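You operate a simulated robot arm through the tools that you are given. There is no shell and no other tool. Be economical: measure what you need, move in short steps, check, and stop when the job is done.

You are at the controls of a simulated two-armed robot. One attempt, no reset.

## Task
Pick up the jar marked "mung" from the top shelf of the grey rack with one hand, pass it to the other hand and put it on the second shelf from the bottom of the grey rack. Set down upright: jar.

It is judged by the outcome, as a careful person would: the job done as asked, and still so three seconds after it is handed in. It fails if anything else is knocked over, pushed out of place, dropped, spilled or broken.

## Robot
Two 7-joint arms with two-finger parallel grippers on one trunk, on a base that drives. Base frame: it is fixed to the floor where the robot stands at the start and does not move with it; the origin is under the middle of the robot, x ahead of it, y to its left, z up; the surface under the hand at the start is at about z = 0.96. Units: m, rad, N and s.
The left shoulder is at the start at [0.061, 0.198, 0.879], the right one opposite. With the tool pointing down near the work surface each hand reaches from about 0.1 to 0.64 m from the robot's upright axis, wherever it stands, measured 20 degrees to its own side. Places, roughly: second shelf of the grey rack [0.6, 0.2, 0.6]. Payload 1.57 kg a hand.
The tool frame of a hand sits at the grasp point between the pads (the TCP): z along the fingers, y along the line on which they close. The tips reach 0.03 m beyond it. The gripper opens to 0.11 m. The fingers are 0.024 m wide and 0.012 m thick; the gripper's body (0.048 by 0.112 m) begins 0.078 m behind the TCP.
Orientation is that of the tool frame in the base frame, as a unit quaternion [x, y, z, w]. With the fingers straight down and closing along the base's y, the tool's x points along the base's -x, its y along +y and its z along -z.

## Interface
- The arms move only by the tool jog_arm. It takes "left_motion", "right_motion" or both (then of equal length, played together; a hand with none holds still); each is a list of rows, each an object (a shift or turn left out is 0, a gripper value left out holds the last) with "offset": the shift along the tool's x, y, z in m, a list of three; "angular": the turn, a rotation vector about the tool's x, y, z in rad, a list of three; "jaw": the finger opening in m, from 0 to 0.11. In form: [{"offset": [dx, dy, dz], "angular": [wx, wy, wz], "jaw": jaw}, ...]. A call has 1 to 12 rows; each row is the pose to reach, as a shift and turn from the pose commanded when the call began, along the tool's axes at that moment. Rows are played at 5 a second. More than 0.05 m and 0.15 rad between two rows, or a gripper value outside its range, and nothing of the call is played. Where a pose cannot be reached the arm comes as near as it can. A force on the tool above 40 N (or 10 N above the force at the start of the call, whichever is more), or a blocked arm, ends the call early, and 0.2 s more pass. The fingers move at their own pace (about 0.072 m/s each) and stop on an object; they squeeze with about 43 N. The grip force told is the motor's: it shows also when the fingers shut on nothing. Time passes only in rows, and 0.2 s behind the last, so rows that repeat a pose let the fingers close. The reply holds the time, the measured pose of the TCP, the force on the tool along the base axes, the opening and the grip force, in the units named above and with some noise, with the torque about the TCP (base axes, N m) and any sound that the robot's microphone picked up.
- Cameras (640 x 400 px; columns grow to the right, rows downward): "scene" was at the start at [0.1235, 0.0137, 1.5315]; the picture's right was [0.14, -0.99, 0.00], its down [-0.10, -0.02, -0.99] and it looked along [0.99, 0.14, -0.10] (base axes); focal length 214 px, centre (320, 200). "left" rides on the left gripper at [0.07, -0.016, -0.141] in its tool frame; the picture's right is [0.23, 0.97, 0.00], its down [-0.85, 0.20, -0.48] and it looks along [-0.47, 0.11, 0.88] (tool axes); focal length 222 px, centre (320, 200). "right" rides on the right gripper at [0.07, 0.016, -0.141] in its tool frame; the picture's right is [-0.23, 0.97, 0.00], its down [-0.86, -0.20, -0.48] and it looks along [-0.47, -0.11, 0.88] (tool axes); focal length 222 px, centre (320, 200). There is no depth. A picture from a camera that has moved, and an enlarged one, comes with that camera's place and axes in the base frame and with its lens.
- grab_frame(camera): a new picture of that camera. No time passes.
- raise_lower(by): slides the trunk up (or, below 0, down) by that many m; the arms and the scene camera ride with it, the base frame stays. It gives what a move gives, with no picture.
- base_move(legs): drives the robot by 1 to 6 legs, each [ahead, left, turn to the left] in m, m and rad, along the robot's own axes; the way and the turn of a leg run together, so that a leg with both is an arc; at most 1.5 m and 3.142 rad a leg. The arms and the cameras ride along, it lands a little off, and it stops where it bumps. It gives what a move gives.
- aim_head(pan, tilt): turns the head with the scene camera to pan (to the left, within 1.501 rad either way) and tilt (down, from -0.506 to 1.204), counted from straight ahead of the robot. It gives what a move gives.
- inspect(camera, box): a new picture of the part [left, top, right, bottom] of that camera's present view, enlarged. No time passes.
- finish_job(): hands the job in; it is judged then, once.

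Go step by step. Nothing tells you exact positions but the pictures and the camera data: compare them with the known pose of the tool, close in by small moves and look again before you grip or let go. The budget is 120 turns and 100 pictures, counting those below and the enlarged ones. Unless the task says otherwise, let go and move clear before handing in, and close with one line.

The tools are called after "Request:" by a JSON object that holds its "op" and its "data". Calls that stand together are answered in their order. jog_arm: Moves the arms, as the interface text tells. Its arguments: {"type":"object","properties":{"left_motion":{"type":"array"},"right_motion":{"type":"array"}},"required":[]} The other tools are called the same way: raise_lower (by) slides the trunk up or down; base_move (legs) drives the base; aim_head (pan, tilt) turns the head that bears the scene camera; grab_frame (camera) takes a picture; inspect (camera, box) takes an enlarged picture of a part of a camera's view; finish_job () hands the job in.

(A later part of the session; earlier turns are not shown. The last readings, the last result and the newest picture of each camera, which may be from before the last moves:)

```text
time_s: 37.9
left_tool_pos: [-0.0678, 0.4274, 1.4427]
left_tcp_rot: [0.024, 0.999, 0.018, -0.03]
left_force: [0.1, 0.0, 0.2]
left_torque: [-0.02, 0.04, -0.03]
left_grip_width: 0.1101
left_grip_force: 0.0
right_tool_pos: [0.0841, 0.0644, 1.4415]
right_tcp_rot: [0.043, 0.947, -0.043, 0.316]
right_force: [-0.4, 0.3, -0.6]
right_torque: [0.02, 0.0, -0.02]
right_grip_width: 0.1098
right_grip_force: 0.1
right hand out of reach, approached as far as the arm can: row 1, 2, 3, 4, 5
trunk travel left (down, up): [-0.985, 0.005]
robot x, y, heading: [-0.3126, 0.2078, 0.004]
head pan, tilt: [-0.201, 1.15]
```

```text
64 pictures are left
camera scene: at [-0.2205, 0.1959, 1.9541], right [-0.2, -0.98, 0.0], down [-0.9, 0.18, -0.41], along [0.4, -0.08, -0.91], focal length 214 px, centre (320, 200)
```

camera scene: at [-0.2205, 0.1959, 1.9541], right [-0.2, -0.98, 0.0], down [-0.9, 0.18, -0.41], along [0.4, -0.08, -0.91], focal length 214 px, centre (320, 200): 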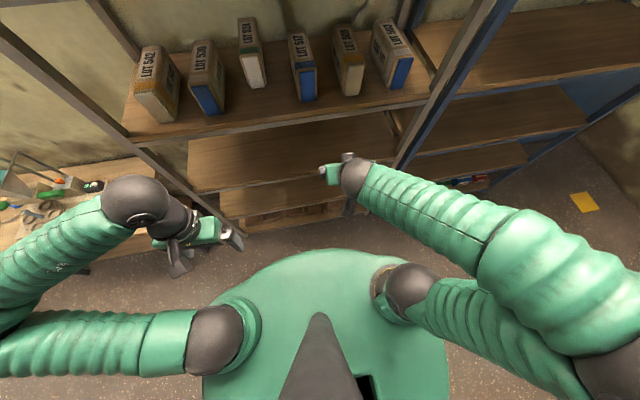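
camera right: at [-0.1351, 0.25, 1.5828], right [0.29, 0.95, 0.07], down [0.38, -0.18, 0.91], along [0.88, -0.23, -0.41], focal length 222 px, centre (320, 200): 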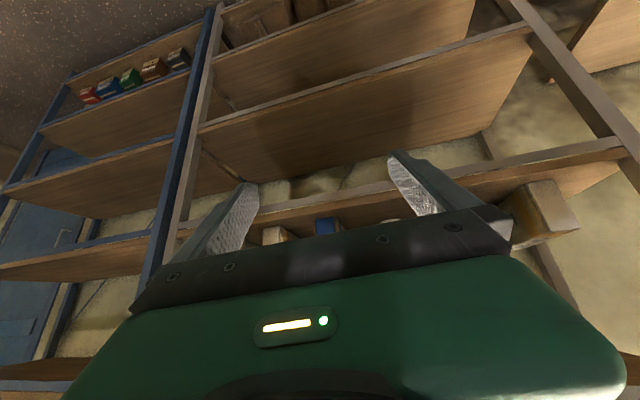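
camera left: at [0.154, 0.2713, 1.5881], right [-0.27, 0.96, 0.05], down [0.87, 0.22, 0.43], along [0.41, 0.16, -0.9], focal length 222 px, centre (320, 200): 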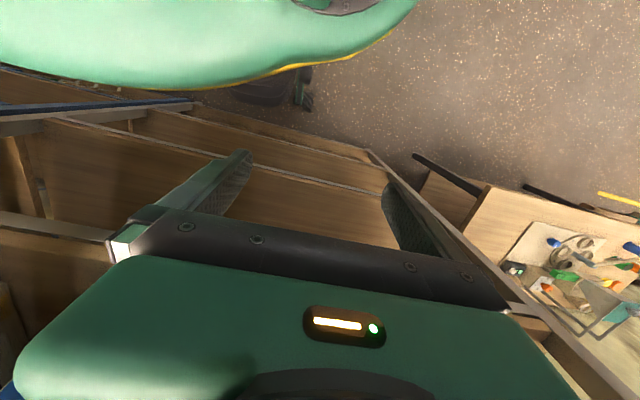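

Request:
{"op": "jog_arm", "data": {"right_motion": [{"offset": [-0.026, -0.007, -0.033], "angular": [0, -0.1, 0]}, {"offset": [-0.051, -0.014, -0.066], "angular": [0, -0.2, 0]}, {"offset": [-0.077, -0.021, -0.099], "angular": [0, -0.3, 0]}, {"offset": [-0.103, -0.028, -0.132], "angular": [0, -0.4, 0]}, {"offset": [-0.128, -0.036, -0.165], "angular": [0, -0.5, 0]}, {"offset": [-0.154, -0.043, -0.198], "angular": [0, -0.6, 0]}, {"offset": [-0.18, -0.05, -0.231], "angular": [0, -0.7, 0]}, {"offset": [-0.205, -0.057, -0.264], "angular": [0, -0.81, 0]}, {"offset": [-0.231, -0.064, -0.297], "angular": [0, -0.92, 0]}, {"offset": [-0.231, -0.064, -0.297], "angular": [0, -0.92, 0]}]}}

Request:
{"op": "grab_frame", "data": {"camera": "scene"}}

Request:
{"op": "grab_frame", "data": {"camera": "right"}}

```text
time_s: 40.1
left_tool_pos: [-0.067, 0.4299, 1.4424]
left_tcp_rot: [0.024, 0.999, 0.017, -0.031]
left_force: [0.0, 0.0, -0.3]
left_torque: [0.03, 0.0, -0.03]
left_grip_width: 0.1098
left_grip_force: 0.0
right_tool_pos: [0.1497, 0.1319, 1.6507]
right_tcp_rot: [0.019, 0.708, -0.059, 0.704]
right_force: [0.5, -0.6, -0.6]
right_torque: [-0.01, 0.01, 0.0]
right_grip_width: 0.1101
right_grip_force: 0.2
right hand out of reach, approached as far as the arm can: row 1, 2, 3, 4, 5, 6, 7, 8, 9, 10
trunk travel left (down, up): [-0.985, 0.005]
robot x, y, heading: [-0.3074, 0.208, 0.005]
head pan, tilt: [-0.201, 1.15]
```

```text
63 pictures are left
camera scene: at [-0.2191, 0.1933, 1.954], right [-0.2, -0.98, 0.0], down [-0.9, 0.18, -0.41], along [0.4, -0.08, -0.91], focal length 214 px, centre (320, 200)
```

scene: 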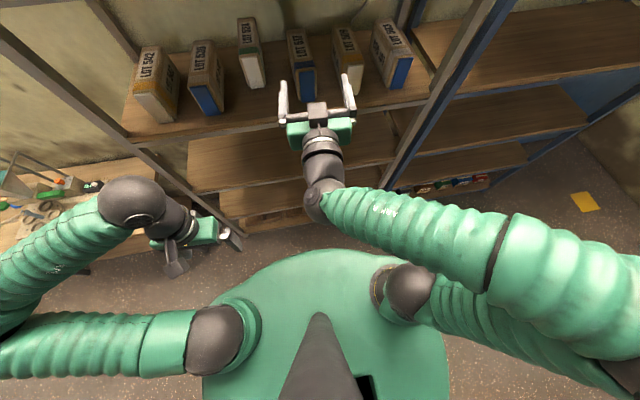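

```text
62 pictures are left
camera right: at [0.0115, 0.1575, 1.5813], right [0.11, 0.98, 0.17], down [-0.49, -0.1, 0.87], along [0.86, -0.18, 0.47], focal length 222 px, centre (320, 200)
```

right: 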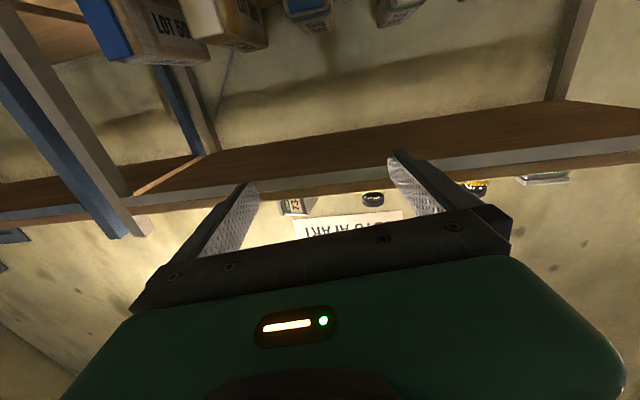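

The arm has settled in a poor configuration, so I return it to the start-like "tool down" pose and re-raise from there.

Request:
{"op": "jog_arm", "data": {"right_motion": [{"offset": [0.032, 0.008, 0], "angular": [0, 0.13, 0]}, {"offset": [0.064, 0.016, 0], "angular": [0, 0.26, 0]}, {"offset": [0.097, 0.024, 0], "angular": [0, 0.39, 0]}, {"offset": [0.129, 0.032, 0], "angular": [0, 0.52, 0]}, {"offset": [0.161, 0.04, 0], "angular": [0, 0.65, 0]}, {"offset": [0.194, 0.048, 0], "angular": [0, 0.78, 0]}, {"offset": [0.226, 0.056, 0], "angular": [0, 0.91, 0]}, {"offset": [0.258, 0.064, 0], "angular": [0, 1.04, 0]}, {"offset": [0.29, 0.072, 0], "angular": [0, 1.17, 0]}, {"offset": [0.323, 0.08, 0], "angular": [0, 1.3, 0]}, {"offset": [0.355, 0.088, 0], "angular": [0, 1.43, 0]}, {"offset": [0.387, 0.096, 0], "angular": [0, 1.56, 0]}]}}

Request:
{"op": "grab_frame", "data": {"camera": "scene"}}

```text
time_s: 42.7
left_tool_pos: [-0.0665, 0.4345, 1.4411]
left_tcp_rot: [0.025, 0.999, 0.017, -0.031]
left_force: [0.4, -0.9, 0.1]
left_torque: [0.0, 0.04, 0.0]
left_grip_width: 0.11
left_grip_force: 0.0
right_tool_pos: [0.1504, 0.2107, 1.271]
right_tcp_rot: [0.055, 0.998, -0.029, 0.001]
right_force: [-0.4, 1.5, -1.1]
right_torque: [-0.01, 0.01, -0.02]
right_grip_width: 0.11
right_grip_force: 0.0
trunk travel left (down, up): [-0.985, 0.005]
robot x, y, heading: [-0.3115, 0.2069, -0.001]
head pan, tilt: [-0.201, 1.15]
```

```text
61 pictures are left
camera scene: at [-0.2149, 0.2, 1.9539], right [-0.2, -0.98, 0.0], down [-0.9, 0.18, -0.41], along [0.4, -0.08, -0.91], focal length 214 px, centre (320, 200)
```

scene: 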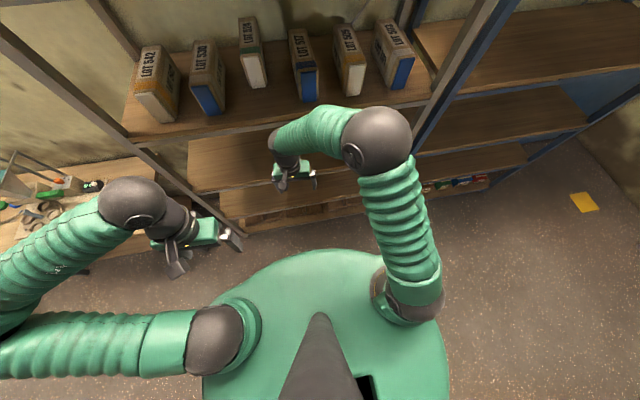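

Request:
{"op": "jog_arm", "data": {"right_motion": [{"offset": [0.011, -0.018, -0.04], "angular": [0, 0, -0.02]}, {"offset": [0.022, -0.036, -0.08], "angular": [0, 0, -0.04]}, {"offset": [0.034, -0.054, -0.12], "angular": [0, 0, -0.06]}, {"offset": [0.045, -0.072, -0.16], "angular": [0, 0, -0.08]}, {"offset": [0.056, -0.09, -0.2], "angular": [0, 0, -0.1]}, {"offset": [0.068, -0.108, -0.24], "angular": [0, 0, -0.11]}]}}

Request:
{"op": "grab_frame", "data": {"camera": "scene"}}

```text
time_s: 44.1
left_tool_pos: [-0.0708, 0.4334, 1.4413]
left_tcp_rot: [0.024, 0.999, 0.016, -0.029]
left_force: [0.0, -0.5, -0.7]
left_torque: [0.02, -0.01, -0.02]
left_grip_width: 0.11
left_grip_force: 0.1
right_tool_pos: [0.0704, 0.1263, 1.5163]
right_tcp_rot: [0.0, 1.0, -0.029, 0.002]
right_force: [0.6, -0.5, 0.1]
right_torque: [0.02, -0.02, -0.03]
right_grip_width: 0.11
right_grip_force: 0.1
trunk travel left (down, up): [-0.985, 0.005]
robot x, y, heading: [-0.3128, 0.2069, -0.001]
head pan, tilt: [-0.201, 1.15]
```

```text
60 pictures are left
camera scene: at [-0.2227, 0.1979, 1.9542], right [-0.2, -0.98, 0.0], down [-0.9, 0.18, -0.41], along [0.4, -0.08, -0.91], focal length 214 px, centre (320, 200)
```

scene: 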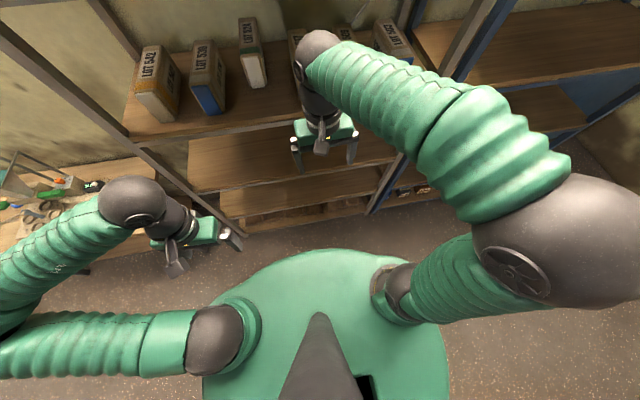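

Request:
{"op": "jog_arm", "data": {"right_motion": [{"offset": [0, -0.01, -0.03], "angular": [0, -0.127, 0]}, {"offset": [0, -0.02, -0.06], "angular": [0, -0.254, 0]}, {"offset": [0, -0.03, -0.09], "angular": [0, -0.381, 0]}, {"offset": [0, -0.04, -0.12], "angular": [0, -0.508, 0]}, {"offset": [0, -0.05, -0.15], "angular": [0, -0.635, 0]}, {"offset": [0, -0.06, -0.18], "angular": [0, -0.762, 0]}, {"offset": [0, -0.07, -0.21], "angular": [0, -0.889, 0]}, {"offset": [0, -0.07, -0.24], "angular": [0, -1.016, 0]}, {"offset": [-0.01, -0.07, -0.27], "angular": [0, -1.143, 0]}, {"offset": [-0.02, -0.07, -0.3], "angular": [0, -1.27, 0]}, {"offset": [-0.02, -0.07, -0.315], "angular": [0, -1.4, 0]}, {"offset": [-0.02, -0.07, -0.315], "angular": [0, -1.4, 0]}]}}

Request:
{"op": "grab_frame", "data": {"camera": "right"}}

Request:
{"op": "grab_frame", "data": {"camera": "scene"}}

```text
time_s: 46.7
left_tool_pos: [-0.0648, 0.4328, 1.4405]
left_tcp_rot: [0.024, 0.999, 0.016, -0.03]
left_force: [0.8, 0.1, 0.8]
left_torque: [-0.01, 0.02, -0.02]
left_grip_width: 0.11
left_grip_force: 0.0
right_tool_pos: [0.1492, 0.1973, 1.6835]
right_tcp_rot: [-0.019, 0.764, -0.021, 0.644]
right_force: [0.0, 0.0, 0.0]
right_torque: [0.01, 0.03, 0.02]
right_grip_width: 0.1099
right_grip_force: 0.0
right hand out of reach, approached as far as the arm can: row 4, 5, 6, 7, 8, 9, 10, 11, 12
trunk travel left (down, up): [-0.985, 0.005]
robot x, y, heading: [-0.3113, 0.2081, 0.003]
head pan, tilt: [-0.201, 1.15]
```

```text
59 pictures are left
camera right: at [-0.001, 0.2092, 1.6395], right [0.04, 0.98, 0.17], down [-0.33, -0.15, 0.93], along [0.94, -0.09, 0.32], focal length 222 px, centre (320, 200)
```

right: 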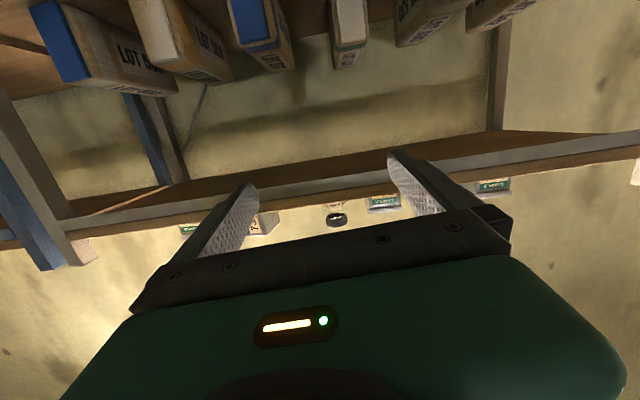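

```text
58 pictures are left
camera scene: at [-0.2158, 0.1992, 1.9539], right [-0.2, -0.98, 0.0], down [-0.9, 0.18, -0.41], along [0.4, -0.08, -0.91], focal length 214 px, centre (320, 200)
```

scene: 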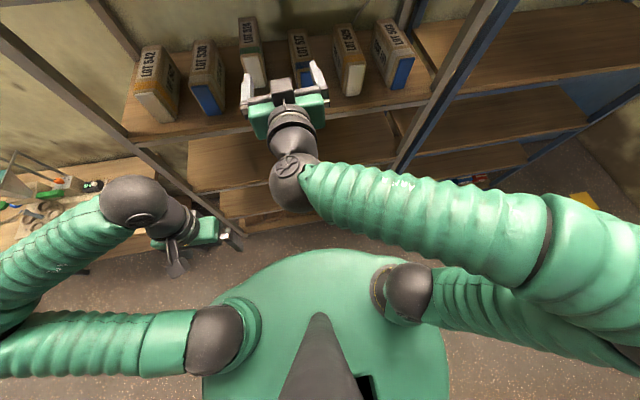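

Right-hand reach favours the midline with a ~20° down pitch. I go for the pose that worked the first time.

Request:
{"op": "aim_head", "data": {"pan": 0.6, "tilt": 0.5}}

Request:
{"op": "jog_arm", "data": {"right_motion": [{"offset": [-0.026, -0.01, -0.013], "angular": [0, 0.03, 0]}, {"offset": [-0.052, -0.02, -0.026], "angular": [0, 0.06, 0]}, {"offset": [-0.078, -0.03, -0.039], "angular": [0, 0.09, 0]}, {"offset": [-0.104, -0.04, -0.052], "angular": [0, 0.12, 0]}, {"offset": [-0.13, -0.05, -0.065], "angular": [0, 0.15, 0]}, {"offset": [-0.156, -0.06, -0.078], "angular": [0, 0.17, 0]}]}}

Request:
{"op": "grab_frame", "data": {"camera": "scene"}}

```text
time_s: 47.8
left_tool_pos: [-0.0694, 0.4329, 1.4418]
left_tcp_rot: [0.025, 0.999, 0.017, -0.029]
left_force: [0.8, -0.5, -0.1]
left_torque: [-0.03, 0.0, 0.0]
left_grip_width: 0.11
left_grip_force: 0.1
right_tool_pos: [0.1443, 0.1961, 1.6845]
right_tcp_rot: [-0.018, 0.764, -0.022, 0.645]
right_force: [0.9, -0.2, 0.6]
right_torque: [0.0, 0.0, -0.01]
right_grip_width: 0.1098
right_grip_force: 0.0
trunk travel left (down, up): [-0.985, 0.005]
robot x, y, heading: [-0.3082, 0.2097, 0.005]
head pan, tilt: [0.6, 0.499]
```

```text
time_s: 49.2
left_tool_pos: [-0.0694, 0.4328, 1.4409]
left_tcp_rot: [0.023, 0.999, 0.016, -0.031]
left_force: [0.2, 0.1, 0.4]
left_torque: [0.0, -0.01, -0.02]
left_grip_width: 0.11
left_grip_force: 0.1
right_tool_pos: [0.1402, 0.1457, 1.8692]
right_tcp_rot: [-0.017, 0.816, -0.022, 0.577]
right_force: [-0.6, -0.1, 0.2]
right_torque: [0.03, 0.02, 0.03]
right_grip_width: 0.1099
right_grip_force: 0.0
right hand out of reach, approached as far as the arm can: row 1, 2, 3, 4, 5, 6
trunk travel left (down, up): [-0.985, 0.005]
robot x, y, heading: [-0.3124, 0.2102, 0.008]
head pan, tilt: [0.6, 0.499]
```

```text
57 pictures are left
camera scene: at [-0.2033, 0.262, 2.0048], right [0.57, -0.82, 0.0], down [-0.39, -0.27, -0.88], along [0.72, 0.5, -0.48], focal length 214 px, centre (320, 200)
```

scene: 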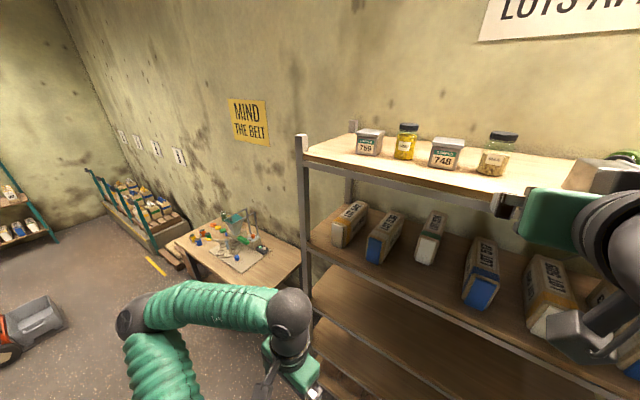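

The right hand attains that pose. But righting box 734 requires a roll that suits the left hand better, so I park the right hand down again and will use the left.

Request:
{"op": "jog_arm", "data": {"right_motion": [{"offset": [0.037, -0.004, 0.003], "angular": [0, 0.122, 0]}, {"offset": [0.075, -0.008, 0.005], "angular": [0, 0.244, 0]}, {"offset": [0.112, -0.012, 0.008], "angular": [0, 0.366, 0]}, {"offset": [0.149, -0.016, 0.01], "angular": [0, 0.488, 0]}, {"offset": [0.187, -0.02, 0.013], "angular": [0, 0.61, 0]}, {"offset": [0.224, -0.024, 0.016], "angular": [0, 0.732, 0]}, {"offset": [0.261, -0.028, 0.018], "angular": [0, 0.854, 0]}, {"offset": [0.298, -0.032, 0.021], "angular": [0, 0.976, 0]}, {"offset": [0.336, -0.036, 0.023], "angular": [0, 1.098, 0]}, {"offset": [0.373, -0.04, 0.026], "angular": [0, 1.22, 0]}]}}

Request:
{"op": "base_move", "data": {"legs": [[0, -0.28, -0.005]]}}

Request:
{"op": "aim_head", "data": {"pan": -0.3, "tilt": 0.9}}

Request:
{"op": "grab_frame", "data": {"camera": "scene"}}

```text
time_s: 51.4
left_tool_pos: [-0.0675, 0.433, 1.4406]
left_tcp_rot: [0.024, 0.999, 0.016, -0.031]
left_force: [0.1, -0.6, 0.1]
left_torque: [0.02, 0.02, -0.01]
left_grip_width: 0.11
left_grip_force: 0.1
right_tool_pos: [0.0402, 0.0885, 1.5133]
right_tcp_rot: [0.0, 1.0, -0.029, 0.004]
right_force: [0.4, -1.1, -0.2]
right_torque: [0.0, -0.03, -0.02]
right_grip_width: 0.1099
right_grip_force: 0.0
right hand out of reach, approached as far as the arm can: row 1, 2, 3, 4, 5
trunk travel left (down, up): [-0.985, 0.005]
robot x, y, heading: [-0.3092, 0.2068, 0.005]
head pan, tilt: [0.6, 0.499]
```

```text
time_s: 53.3
left_tool_pos: [-0.0673, 0.1589, 1.4406]
left_tcp_rot: [0.027, 0.999, 0.015, -0.029]
left_force: [0.1, 0.1, -0.4]
left_torque: [0.04, 0.03, 0.01]
left_grip_width: 0.1097
left_grip_force: 0.1
right_tool_pos: [0.0378, -0.1863, 1.513]
right_tcp_rot: [0.003, 1.0, -0.03, 0.007]
right_force: [0.2, -0.5, 0.7]
right_torque: [0.0, 0.01, 0.02]
right_grip_width: 0.1101
right_grip_force: 0.1
trunk travel left (down, up): [-0.985, 0.005]
robot x, y, heading: [-0.3081, -0.0694, -0.008]
head pan, tilt: [0.6, 0.499]
```

```text
time_s: 54.5
left_tool_pos: [-0.0686, 0.1602, 1.4403]
left_tcp_rot: [0.026, 0.999, 0.014, -0.03]
left_force: [-0.4, -0.2, 0.0]
left_torque: [-0.02, -0.04, 0.02]
left_grip_width: 0.11
left_grip_force: 0.1
right_tool_pos: [0.0392, -0.1838, 1.514]
right_tcp_rot: [0.002, 0.999, -0.032, 0.006]
right_force: [-0.3, -0.2, -1.1]
right_torque: [0.01, -0.02, -0.04]
right_grip_width: 0.11
right_grip_force: 0.1
trunk travel left (down, up): [-0.985, 0.005]
robot x, y, heading: [-0.3095, -0.0673, -0.004]
head pan, tilt: [-0.3, 0.901]
```

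```text
56 pictures are left
camera scene: at [-0.206, -0.0806, 1.9711], right [-0.3, -0.95, 0.01], down [-0.75, 0.23, -0.62], along [0.59, -0.19, -0.78], focal length 214 px, centre (320, 200)
```

scene: 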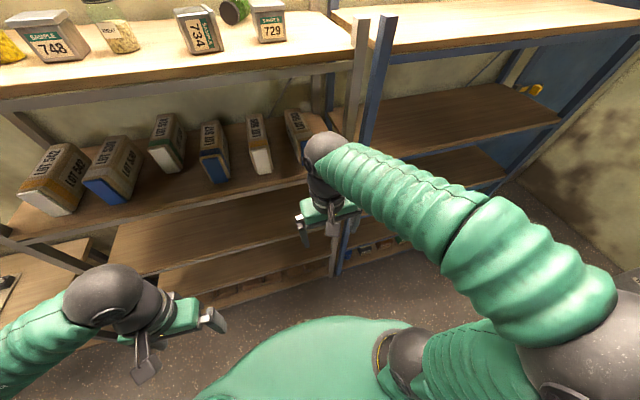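

Request:
{"op": "aim_head", "data": {"pan": -0.6, "tilt": 0.5}}

Request:
{"op": "jog_arm", "data": {"left_motion": [{"offset": [-0.0, -0.0, -0.042], "angular": [0, -0.107, 0]}, {"offset": [-0.0, -0.01, -0.085], "angular": [0, -0.213, 0]}, {"offset": [-0.01, -0.02, -0.127], "angular": [0, -0.32, 0]}, {"offset": [-0.02, -0.03, -0.17], "angular": [0, -0.427, 0]}, {"offset": [-0.035, -0.045, -0.21], "angular": [0, -0.533, 0]}, {"offset": [-0.05, -0.06, -0.25], "angular": [0, -0.64, 0]}, {"offset": [-0.065, -0.075, -0.29], "angular": [0, -0.747, 0]}, {"offset": [-0.08, -0.09, -0.33], "angular": [0, -0.853, 0]}, {"offset": [-0.1, -0.1, -0.365], "angular": [0, -0.96, 0]}, {"offset": [-0.12, -0.11, -0.4], "angular": [0, -1.067, 0]}, {"offset": [-0.14, -0.12, -0.425], "angular": [0, -1.17, 0]}, {"offset": [-0.161, -0.129, -0.444], "angular": [0, -1.28, 0]}], "right_motion": [{"offset": [0.01, 0, 0]}, {"offset": [0.02, 0, 0]}, {"offset": [0.03, 0, 0]}, {"offset": [0.04, 0, 0]}, {"offset": [0.05, 0, 0]}, {"offset": [0.05, 0, 0]}, {"offset": [0.05, 0, 0]}, {"offset": [0.05, 0, 0]}, {"offset": [0.05, 0, 0]}, {"offset": [0.05, 0, 0]}, {"offset": [0.05, 0, 0]}, {"offset": [0.05, 0, 0]}]}}

Request:
{"op": "grab_frame", "data": {"camera": "scene"}}

Request:
{"op": "grab_frame", "data": {"camera": "left"}}

```text
time_s: 55.4
left_tool_pos: [-0.0658, 0.1595, 1.4399]
left_tcp_rot: [0.026, 0.999, 0.014, -0.03]
left_force: [-0.1, 0.0, 0.6]
left_torque: [0.0, -0.04, -0.02]
left_grip_width: 0.1101
left_grip_force: 0.1
right_tool_pos: [0.0378, -0.1849, 1.5131]
right_tcp_rot: [0.003, 0.999, -0.031, 0.006]
right_force: [0.3, 0.0, 0.7]
right_torque: [-0.03, 0.01, 0.02]
right_grip_width: 0.1101
right_grip_force: 0.2
trunk travel left (down, up): [-0.985, 0.005]
robot x, y, heading: [-0.3083, -0.0715, -0.005]
head pan, tilt: [-0.6, 0.499]
```

```text
time_s: 58.0
left_tool_pos: [0.1182, -0.0192, 1.8543]
left_tcp_rot: [0.034, 0.818, -0.004, 0.574]
left_force: [0.0, -0.8, -0.4]
left_torque: [0.02, 0.02, -0.01]
left_grip_width: 0.1099
left_grip_force: 0.0
left hand out of reach, approached as far as the arm can: row 2, 3, 4, 5, 6, 7, 8, 9, 10, 11, 12
right_tool_pos: [-0.011, -0.1951, 1.5118]
right_tcp_rot: [0.003, 1.0, -0.027, 0.006]
right_force: [-0.1, -0.6, -0.3]
right_torque: [0.0, 0.0, 0.0]
right_grip_width: 0.1101
right_grip_force: 0.1
trunk travel left (down, up): [-0.985, 0.005]
robot x, y, heading: [-0.3112, -0.0688, -0.001]
head pan, tilt: [-0.6, 0.499]
```

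```text
55 pictures are left
camera scene: at [-0.202, -0.1273, 2.0046], right [-0.57, -0.82, 0.0], down [-0.4, 0.27, -0.88], along [0.72, -0.5, -0.48], focal length 214 px, centre (320, 200)
```

scene: 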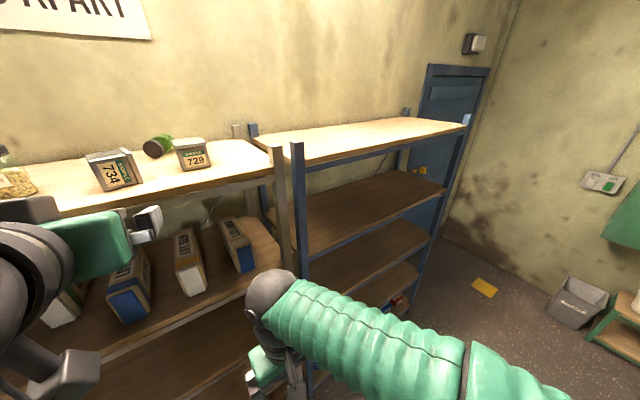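

```text
54 pictures are left
camera left: at [-0.0397, -0.0268, 1.837], right [-0.02, 0.98, -0.18], down [-0.15, 0.18, 0.97], along [0.99, 0.05, 0.14], focal length 222 px, centre (320, 200)
```

left: 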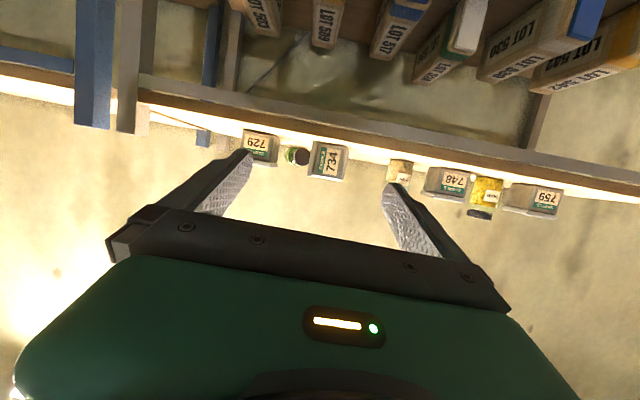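

The left hand takes the same attitude nicely. I test in free space whether it can make the -90° roll about the forward axis.

Request:
{"op": "jog_arm", "data": {"left_motion": [{"angular": [0.0485, 0, -0.134]}, {"angular": [0.097, 0, -0.268]}, {"angular": [0.146, 0, -0.4026]}, {"angular": [0.194, 0, -0.537]}, {"angular": [0.243, 0, -0.671]}, {"angular": [0.291, 0, -0.805]}, {"angular": [0.34, 0, -0.939]}, {"angular": [0.388, 0, -1.073]}, {"angular": [0.437, 0, -1.208]}, {"angular": [0.485, 0, -1.342]}, {"angular": [0.534, 0, -1.476]}, {"angular": [0.534, 0, -1.476]}]}}

Request:
{"op": "grab_frame", "data": {"camera": "left"}}

```text
time_s: 60.6
left_tool_pos: [0.1694, 0.032, 1.8417]
left_tcp_rot: [-0.385, 0.599, -0.582, 0.394]
left_force: [-1.6, -0.4, -0.6]
left_torque: [0.01, 0.03, -0.02]
left_grip_width: 0.1102
left_grip_force: 0.1
left hand out of reach, approached as far as the arm can: row 1, 2, 3, 4, 5, 6, 7, 8, 9, 10, 11, 12
right_tool_pos: [-0.0125, -0.1875, 1.5123]
right_tcp_rot: [0.003, 1.0, -0.03, 0.006]
right_force: [-0.2, -0.3, 0.3]
right_torque: [0.0, -0.01, -0.02]
right_grip_width: 0.1097
right_grip_force: 0.3
trunk travel left (down, up): [-0.985, 0.005]
robot x, y, heading: [-0.309, -0.066, -0.002]
head pan, tilt: [-0.6, 0.499]
```

```text
53 pictures are left
camera left: at [0.0117, 0.0213, 1.8607], right [-0.09, -0.18, -0.98], down [-0.11, 0.98, -0.17], along [0.99, 0.09, -0.11], focal length 222 px, centre (320, 200)
```

left: 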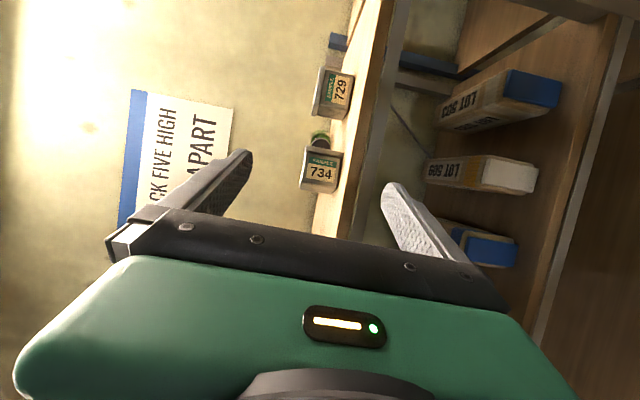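

The roll works. I turn back to the gripping attitude.

Request:
{"op": "jog_arm", "data": {"left_motion": [{"offset": [0.005, 0, -0.002], "angular": [-0.056, 0, 0.132]}, {"offset": [0.01, 0, -0.004], "angular": [-0.113, 0, 0.264]}, {"offset": [0.015, 0, -0.006], "angular": [-0.169, 0, 0.395]}, {"offset": [0.02, 0, -0.008], "angular": [-0.225, 0, 0.527]}, {"offset": [0.025, 0, -0.01], "angular": [-0.282, 0, 0.659]}, {"offset": [0.03, 0, -0.012], "angular": [-0.338, 0, 0.791]}, {"offset": [0.035, 0, -0.014], "angular": [-0.395, 0, 0.923]}, {"offset": [0.04, 0, -0.016], "angular": [-0.451, 0, 1.055]}, {"offset": [0.045, 0, -0.018], "angular": [-0.507, 0, 1.186]}, {"offset": [0.05, 0, -0.02], "angular": [-0.564, 0, 1.318]}, {"offset": [0.053, 0, -0.021], "angular": [-0.62, 0, 1.45]}]}}

```text
time_s: 63.0
left_tool_pos: [0.1295, -0.008, 1.8401]
left_tcp_rot: [0.01, 0.835, 0.018, 0.549]
left_force: [0.1, 0.0, -0.9]
left_torque: [-0.01, -0.01, -0.02]
left_grip_width: 0.11
left_grip_force: 0.0
left hand out of reach, approached as far as the arm can: row 3, 4, 5, 6, 7, 8
right_tool_pos: [-0.0106, -0.1894, 1.5125]
right_tcp_rot: [0.002, 1.0, -0.029, 0.006]
right_force: [-1.0, -0.1, -0.1]
right_torque: [0.01, 0.01, 0.01]
right_grip_width: 0.1099
right_grip_force: 0.0
trunk travel left (down, up): [-0.985, 0.005]
robot x, y, heading: [-0.3085, -0.0678, 0.001]
head pan, tilt: [-0.6, 0.499]
```

Request:
{"op": "base_move", "data": {"legs": [[0.25, 0, 0]]}}

Request:
{"op": "grab_frame", "data": {"camera": "left"}}

Request:
{"op": "grab_frame", "data": {"camera": "scene"}}

```text
time_s: 64.8
left_tool_pos: [0.3729, -0.0126, 1.8425]
left_tcp_rot: [0.013, 0.834, 0.015, 0.552]
left_force: [-0.5, -1.3, 0.7]
left_torque: [0.01, 0.03, 0.02]
left_grip_width: 0.1102
left_grip_force: 0.0
right_tool_pos: [0.2323, -0.1915, 1.5154]
right_tcp_rot: [0.007, 1.0, -0.028, 0.009]
right_force: [-0.1, 0.1, 0.2]
right_torque: [0.01, 0.01, 0.0]
right_grip_width: 0.1102
right_grip_force: 0.1
trunk travel left (down, up): [-0.985, 0.005]
robot x, y, heading: [-0.056, -0.0678, -0.013]
head pan, tilt: [-0.6, 0.499]
```

```text
52 pictures are left
camera left: at [0.215, -0.0283, 1.8347], right [-0.08, 0.98, -0.17], down [-0.11, 0.16, 0.98], along [0.99, 0.1, 0.09], focal length 222 px, centre (320, 200)
```

left: 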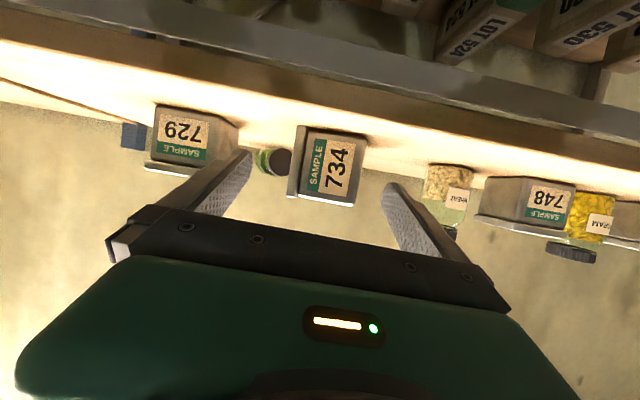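

```text
51 pictures are left
camera scene: at [0.0387, -0.1215, 2.0055], right [-0.57, -0.82, 0.0], down [-0.39, 0.27, -0.88], along [0.72, -0.5, -0.48], focal length 214 px, centre (320, 200)
```

scene: 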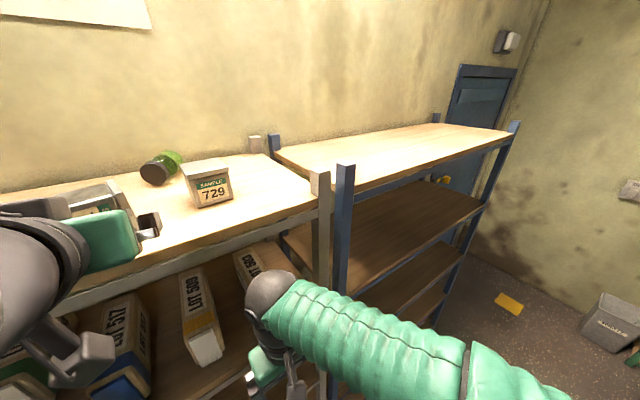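

Box 734 spans y≈-0.037…0.033, front x≈0.45, mid-height z≈1.82. I slide the open left fingers around its front end.

Request:
{"op": "jog_arm", "data": {"left_motion": [{"offset": [-0.003, 0.0095, 0.02]}, {"offset": [-0.005, 0.0095, 0.04]}, {"offset": [-0.007, 0.0095, 0.06]}, {"offset": [-0.008, 0.0095, 0.077]}, {"offset": [-0.008, 0.0095, 0.077]}]}}

Request:
{"op": "grab_frame", "data": {"camera": "left"}}

```text
time_s: 66.0
left_tool_pos: [0.4595, -0.0017, 1.8182]
left_tcp_rot: [0.013, 0.835, 0.014, 0.55]
left_force: [0.5, 1.2, -0.2]
left_torque: [0.0, -0.04, 0.02]
left_grip_width: 0.1101
left_grip_force: 0.0
right_tool_pos: [0.2423, -0.1941, 1.513]
right_tcp_rot: [0.007, 1.0, -0.029, 0.005]
right_force: [0.3, 0.7, 0.7]
right_torque: [0.0, 0.01, 0.0]
right_grip_width: 0.1101
right_grip_force: 0.0
trunk travel left (down, up): [-0.985, 0.005]
robot x, y, heading: [-0.0567, -0.0678, -0.013]
head pan, tilt: [-0.6, 0.499]
```

```text
50 pictures are left
camera left: at [0.3013, -0.0183, 1.81], right [-0.08, 0.98, -0.17], down [-0.1, 0.16, 0.98], along [0.99, 0.1, 0.08], focal length 222 px, centre (320, 200)
```

left: 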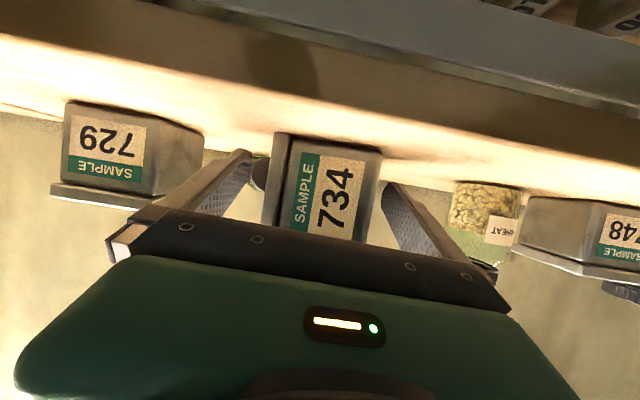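

The box is centred between the fingers; I close on it.

Request:
{"op": "jog_arm", "data": {"left_motion": [{"jaw": 0.09}, {"jaw": 0.075}, {"jaw": 0.06}, {"jaw": 0.05}, {"jaw": 0.05}]}}

Request:
{"op": "grab_frame", "data": {"camera": "left"}}

```text
time_s: 67.2
left_tool_pos: [0.4563, -0.002, 1.8192]
left_tcp_rot: [0.013, 0.835, 0.014, 0.55]
left_force: [1.2, -0.9, 3.5]
left_torque: [-0.23, -0.18, 0.1]
left_grip_width: 0.0785
left_grip_force: 42.9
right_tool_pos: [0.24, -0.1934, 1.5132]
right_tcp_rot: [0.007, 1.0, -0.029, 0.006]
right_force: [0.0, 0.9, -0.1]
right_torque: [0.02, 0.0, 0.01]
right_grip_width: 0.1101
right_grip_force: 0.1
trunk travel left (down, up): [-0.985, 0.005]
robot x, y, heading: [-0.0605, -0.0685, -0.011]
head pan, tilt: [-0.6, 0.499]
```

```text
49 pictures are left
camera left: at [0.2986, -0.0179, 1.8107], right [-0.08, 0.98, -0.17], down [-0.1, 0.16, 0.98], along [0.99, 0.1, 0.09], focal length 222 px, centre (320, 200)
```

left: 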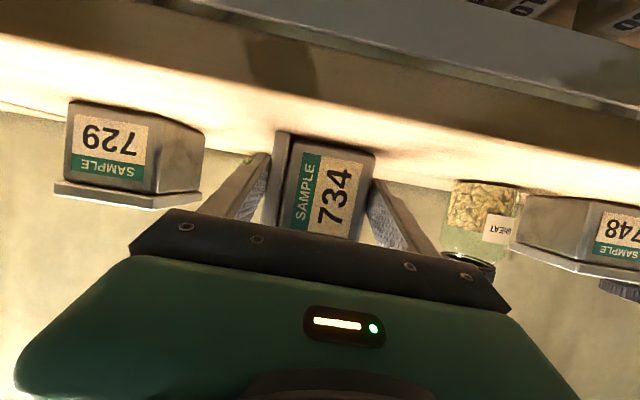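

Firm grip at 0.0785 m. I lift it clear and draw back a little.

Request:
{"op": "jog_arm", "data": {"left_motion": [{"offset": [-0.02, 0.0, -0.01]}, {"offset": [-0.04, 0.001, -0.02]}, {"offset": [-0.045, 0.002, -0.04]}, {"offset": [-0.045, 0.002, -0.06]}, {"offset": [-0.045, 0.002, -0.06]}]}}

Request:
{"op": "grab_frame", "data": {"camera": "left"}}

```text
time_s: 68.4
left_tool_pos: [0.4181, -0.0019, 1.8834]
left_tcp_rot: [0.013, 0.835, 0.015, 0.549]
left_force: [0.0, 0.8, -2.5]
left_torque: [0.01, 0.12, 0.0]
left_grip_width: 0.0774
left_grip_force: 42.9
right_tool_pos: [0.2405, -0.1925, 1.5126]
right_tcp_rot: [0.007, 1.0, -0.029, 0.006]
right_force: [-0.3, 0.1, 0.0]
right_torque: [-0.02, -0.01, 0.0]
right_grip_width: 0.1099
right_grip_force: 0.0
trunk travel left (down, up): [-0.985, 0.005]
robot x, y, heading: [-0.0607, -0.0704, -0.009]
head pan, tilt: [-0.6, 0.499]
```

```text
48 pictures are left
camera left: at [0.2604, -0.0187, 1.8764], right [-0.08, 0.98, -0.17], down [-0.1, 0.16, 0.98], along [0.99, 0.1, 0.09], focal length 222 px, centre (320, 200)
```

left: 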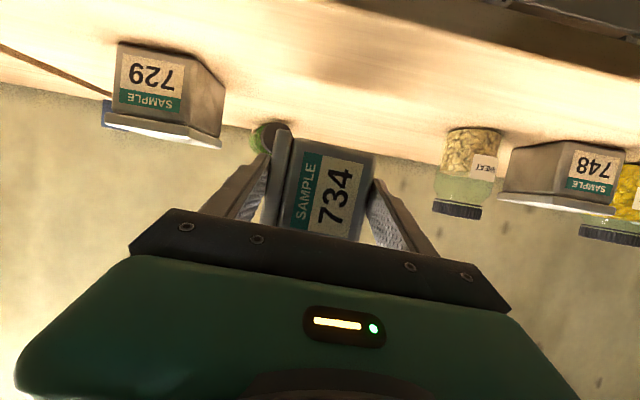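

Request:
{"op": "jog_arm", "data": {"left_motion": [{"angular": [0.056, -0.001, -0.132]}, {"angular": [0.112, -0.001, -0.263]}, {"angular": [0.167, -0.002, -0.395]}, {"angular": [0.223, -0.003, -0.526]}, {"angular": [0.279, -0.004, -0.658]}, {"angular": [0.335, -0.004, -0.789]}, {"angular": [0.391, -0.005, -0.921]}, {"angular": [0.447, -0.006, -1.052]}, {"angular": [0.502, -0.007, -1.184]}, {"angular": [0.558, -0.007, -1.315]}, {"angular": [0.614, -0.008, -1.447]}, {"angular": [0.614, -0.008, -1.447]}]}}

Request:
{"op": "grab_frame", "data": {"camera": "left"}}

Request:
{"op": "grab_frame", "data": {"camera": "scene"}}

```text
time_s: 71.0
left_tool_pos: [0.4195, -0.003, 1.8825]
left_tcp_rot: [-0.383, 0.6, -0.58, 0.396]
left_force: [0.2, 0.2, -3.0]
left_torque: [0.01, 0.09, 0.02]
left_grip_width: 0.0769
left_grip_force: 43.0
right_tool_pos: [0.2426, -0.1918, 1.5127]
right_tcp_rot: [0.006, 1.0, -0.028, 0.006]
right_force: [1.1, -0.3, 0.2]
right_torque: [0.0, 0.03, -0.02]
right_grip_width: 0.1102
right_grip_force: 0.1
trunk travel left (down, up): [-0.985, 0.005]
robot x, y, heading: [-0.0591, -0.0671, -0.014]
head pan, tilt: [-0.6, 0.499]
```

```text
47 pictures are left
camera left: at [0.2625, -0.0124, 1.9003], right [-0.09, -0.18, -0.98], down [-0.11, 0.98, -0.17], along [0.99, 0.09, -0.11], focal length 222 px, centre (320, 200)
```

left: 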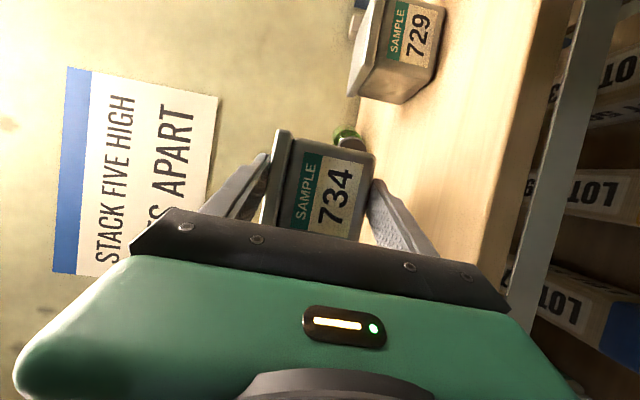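

```text
46 pictures are left
camera scene: at [0.0512, -0.1207, 2.0048], right [-0.57, -0.82, 0.0], down [-0.39, 0.27, -0.88], along [0.72, -0.5, -0.48], focal length 214 px, centre (320, 200)
```

scene: 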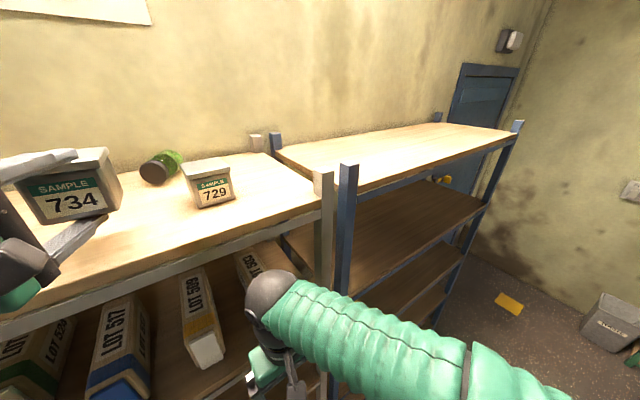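

Box 734 is upright in the hand. I move it to its original y≈0.07 and lower it until the lower finger nears the board.

Request:
{"op": "jog_arm", "data": {"left_motion": [{"offset": [-0.022, 0.001, -0.01]}, {"offset": [-0.045, 0.001, -0.019]}, {"offset": [-0.067, 0.002, -0.029]}, {"offset": [-0.067, 0.017, -0.029]}, {"offset": [-0.066, 0.032, -0.028]}, {"offset": [-0.066, 0.044, -0.028]}, {"offset": [-0.066, 0.044, -0.028]}]}}

Request:
{"op": "grab_frame", "data": {"camera": "left"}}

```text
time_s: 72.6
left_tool_pos: [0.418, 0.0699, 1.841]
left_tcp_rot: [-0.383, 0.6, -0.579, 0.397]
left_force: [0.2, -0.3, -2.8]
left_torque: [0.03, 0.1, -0.02]
left_grip_width: 0.0767
left_grip_force: 42.5
right_tool_pos: [0.2417, -0.1915, 1.5143]
right_tcp_rot: [0.006, 1.0, -0.029, 0.005]
right_force: [-0.2, -0.6, 1.0]
right_torque: [0.01, 0.0, 0.02]
right_grip_width: 0.1102
right_grip_force: 0.0
trunk travel left (down, up): [-0.985, 0.005]
robot x, y, heading: [-0.0557, -0.0685, -0.01]
head pan, tilt: [-0.6, 0.499]
```

```text
45 pictures are left
camera left: at [0.2608, 0.0594, 1.8588], right [-0.09, -0.17, -0.98], down [-0.11, 0.98, -0.16], along [0.99, 0.09, -0.1], focal length 222 px, centre (320, 200)
```

left: 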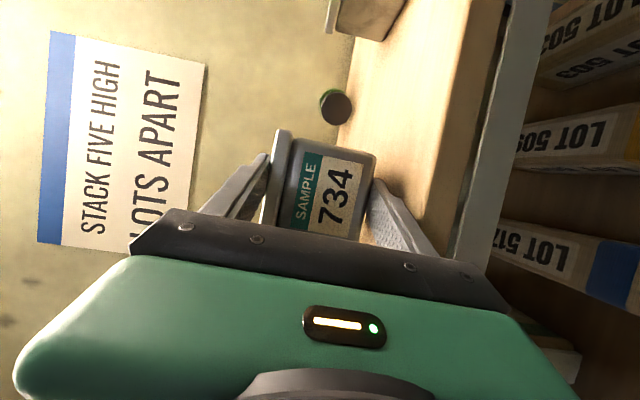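

Request:
{"op": "jog_arm", "data": {"left_motion": [{"offset": [0, 0.003, 0]}, {"offset": [0, 0.005, 0]}, {"offset": [0, 0.007, 0]}]}}

```text
time_s: 73.4
left_tool_pos: [0.4186, 0.0708, 1.8346]
left_tcp_rot: [-0.383, 0.6, -0.579, 0.398]
left_force: [0.1, 0.6, -1.6]
left_torque: [0.0, 0.11, 0.05]
left_grip_width: 0.0772
left_grip_force: 43.0
right_tool_pos: [0.2412, -0.192, 1.5136]
right_tcp_rot: [0.006, 1.0, -0.03, 0.006]
right_force: [0.1, 0.3, 0.1]
right_torque: [-0.02, -0.01, -0.01]
right_grip_width: 0.1099
right_grip_force: 0.1
trunk travel left (down, up): [-0.985, 0.005]
robot x, y, heading: [-0.0573, -0.0684, -0.01]
head pan, tilt: [-0.6, 0.499]
```

Request:
{"op": "jog_arm", "data": {"left_motion": [{"offset": [0, 0.002, 0]}, {"offset": [0, 0.004, 0]}, {"offset": [0, 0.006, 0]}]}}

Request:
{"op": "grab_frame", "data": {"camera": "left"}}

```text
time_s: 74.3
left_tool_pos: [0.4184, 0.0709, 1.8342]
left_tcp_rot: [-0.379, 0.596, -0.583, 0.401]
left_force: [2.2, -0.4, 11.4]
left_torque: [-0.06, 0.38, 0.01]
left_grip_width: 0.077
left_grip_force: 42.9
right_tool_pos: [0.2396, -0.1928, 1.5128]
right_tcp_rot: [0.006, 1.0, -0.029, 0.007]
right_force: [-0.4, -0.2, -0.1]
right_torque: [0.02, -0.01, 0.01]
right_grip_width: 0.1101
right_grip_force: 0.0
trunk travel left (down, up): [-0.985, 0.005]
robot x, y, heading: [-0.0596, -0.0683, -0.012]
head pan, tilt: [-0.6, 0.499]
stopped in row 3 (left hand): the force on the tool passed its limit at 43 N (the readings are from after the stop); the commanded pose is now the measured one
```

```text
44 pictures are left
camera left: at [0.2605, 0.0617, 1.8497], right [-0.07, -0.18, -0.98], down [-0.1, 0.98, -0.17], along [0.99, 0.09, -0.09], focal length 222 px, centre (320, 200)
```

left: 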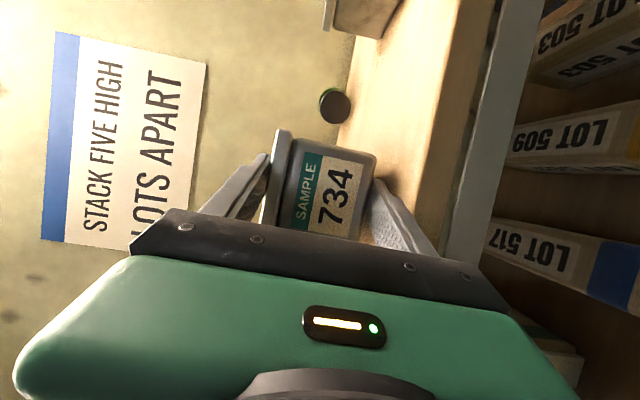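

The lower finger touches the board at TCP z 1.834. I lift a few millimetres, push 2.5 cm deeper onto the shelf for margin, then open just slightly.

Request:
{"op": "jog_arm", "data": {"left_motion": [{"offset": [0, -0.004, 0]}, {"offset": [0, -0.008, 0]}, {"offset": [-0.005, -0.008, 0.0115]}, {"offset": [-0.01, -0.008, 0.023]}, {"offset": [-0.01, -0.007, 0.023]}, {"offset": [-0.01, -0.007, 0.023], "jaw": 0.082}, {"offset": [-0.01, -0.008, 0.023], "jaw": 0.086}, {"offset": [-0.01, -0.008, 0.023], "jaw": 0.086}]}}

Request:
{"op": "grab_frame", "data": {"camera": "left"}}

Request:
{"op": "grab_frame", "data": {"camera": "scene"}}

```text
time_s: 76.1
left_tool_pos: [0.4449, 0.0736, 1.8418]
left_tcp_rot: [-0.381, 0.596, -0.583, 0.399]
left_force: [0.1, -0.1, -1.4]
left_torque: [-0.03, 0.04, -0.01]
left_grip_width: 0.0865
left_grip_force: 0.6
right_tool_pos: [0.2409, -0.1915, 1.5127]
right_tcp_rot: [0.006, 1.0, -0.03, 0.007]
right_force: [0.0, -0.5, 0.1]
right_torque: [0.04, 0.01, -0.01]
right_grip_width: 0.1101
right_grip_force: 0.0
trunk travel left (down, up): [-0.985, 0.005]
robot x, y, heading: [-0.056, -0.0719, -0.012]
head pan, tilt: [-0.6, 0.499]
```

```text
43 pictures are left
camera left: at [0.2869, 0.0629, 1.8569], right [-0.08, -0.18, -0.98], down [-0.1, 0.98, -0.17], along [0.99, 0.09, -0.09], focal length 222 px, centre (320, 200)
```

left: 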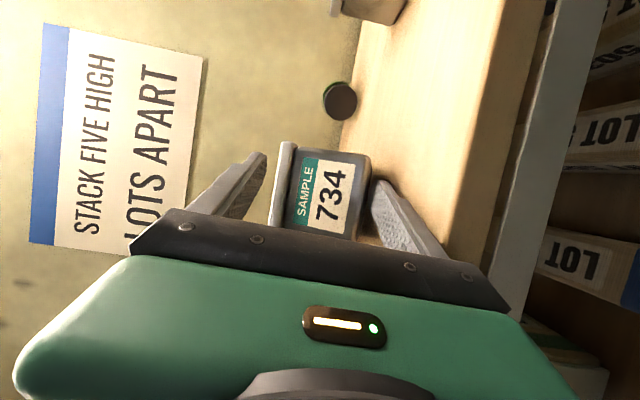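

```text
42 pictures are left
camera scene: at [0.0502, -0.1204, 2.0048], right [-0.57, -0.82, 0.0], down [-0.39, 0.27, -0.88], along [0.72, -0.5, -0.48], focal length 214 px, centre (320, 200)
```

scene: 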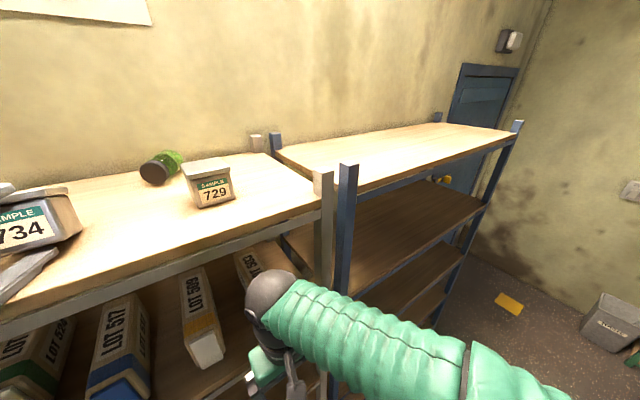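

Request:
{"op": "jog_arm", "data": {"left_motion": [{"offset": [0.0175, 0, -0.041]}, {"offset": [0.035, 0, -0.083]}, {"offset": [0.035, 0, -0.083]}]}}

Request:
{"op": "grab_frame", "data": {"camera": "left"}}

```text
time_s: 76.9
left_tool_pos: [0.412, 0.0706, 1.8408]
left_tcp_rot: [-0.381, 0.597, -0.583, 0.399]
left_force: [0.0, -0.4, -1.1]
left_torque: [-0.03, 0.07, 0.01]
left_grip_width: 0.0868
left_grip_force: 0.3
left hand out of reach, approached as far as the arm can: row 1, 2, 3
right_tool_pos: [0.2423, -0.1943, 1.5124]
right_tcp_rot: [0.006, 1.0, -0.029, 0.006]
right_force: [-0.1, -0.1, 0.2]
right_torque: [0.05, 0.02, 0.01]
right_grip_width: 0.1101
right_grip_force: 0.0
trunk travel left (down, up): [-0.985, 0.005]
robot x, y, heading: [-0.0538, -0.0728, -0.003]
head pan, tilt: [-0.6, 0.499]
```

```text
41 pictures are left
camera left: at [0.2547, 0.0605, 1.8559], right [-0.08, -0.18, -0.98], down [-0.1, 0.98, -0.17], along [0.99, 0.09, -0.1], focal length 222 px, centre (320, 200)
```

left: 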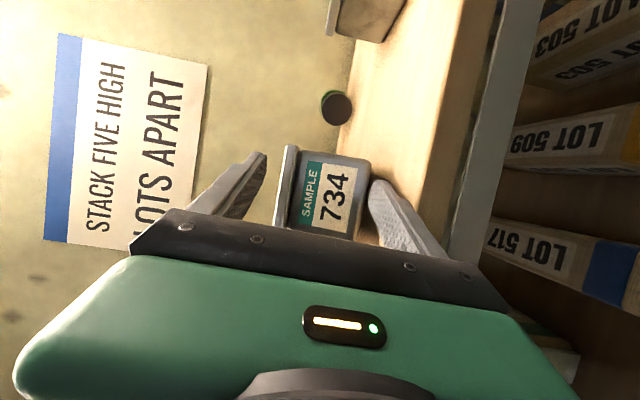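

The arm couldn't retract far and the box rode along on the lower finger. I re-grip, tilt it 20° nose-down so its far bottom edge carries the load, and bring it deeper in before letting the finger slide out.

Request:
{"op": "jog_arm", "data": {"left_motion": [{"jaw": 0.07}, {"jaw": 0.06}, {"jaw": 0.06}, {"offset": [-0.01, -0.02, 0.018], "angular": [-0.11, 0.003, -0.047]}, {"offset": [-0.02, -0.035, 0.036], "angular": [-0.22, 0.006, -0.094]}, {"offset": [-0.026, -0.035, 0.055], "angular": [-0.322, 0.009, -0.137]}, {"offset": [-0.026, -0.035, 0.055], "angular": [-0.322, 0.009, -0.137]}]}}

Request:
{"op": "grab_frame", "data": {"camera": "left"}}

Request:
{"op": "grab_frame", "data": {"camera": "scene"}}

```text
time_s: 78.5
left_tool_pos: [0.4705, 0.0704, 1.8788]
left_tcp_rot: [-0.476, 0.658, -0.507, 0.291]
left_force: [-0.7, 0.3, 0.9]
left_torque: [-0.02, -0.03, 0.0]
left_grip_width: 0.0598
left_grip_force: 0.0
right_tool_pos: [0.2392, -0.1937, 1.5128]
right_tcp_rot: [0.006, 1.0, -0.028, 0.007]
right_force: [0.3, -0.1, -0.5]
right_torque: [0.02, 0.03, 0.01]
right_grip_width: 0.1098
right_grip_force: 0.0
trunk travel left (down, up): [-0.985, 0.005]
robot x, y, heading: [-0.0569, -0.0701, -0.011]
head pan, tilt: [-0.6, 0.499]
```

```text
40 pictures are left
camera left: at [0.3258, 0.0592, 1.9465], right [-0.41, -0.18, -0.9], down [-0.16, 0.98, -0.12], along [0.9, 0.09, -0.43], focal length 222 px, centre (320, 200)
```

left: 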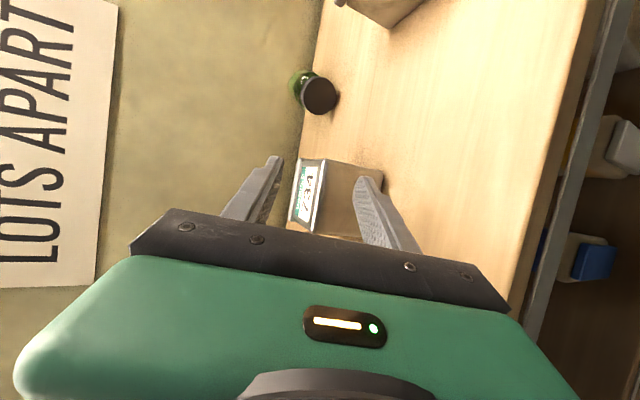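

```text
39 pictures are left
camera scene: at [0.0484, -0.1228, 2.0049], right [-0.57, -0.82, 0.0], down [-0.39, 0.28, -0.88], along [0.72, -0.5, -0.48], focal length 214 px, centre (320, 200)
```

scene: 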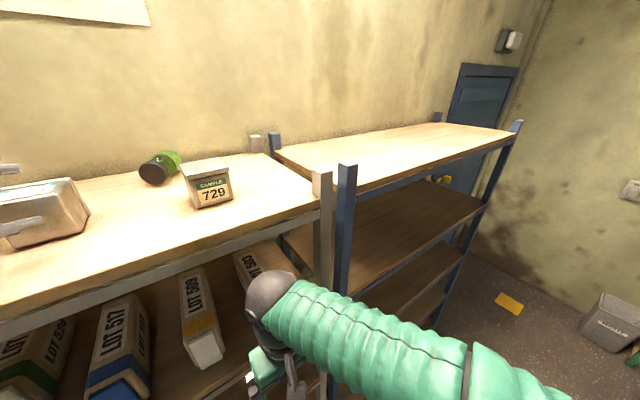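

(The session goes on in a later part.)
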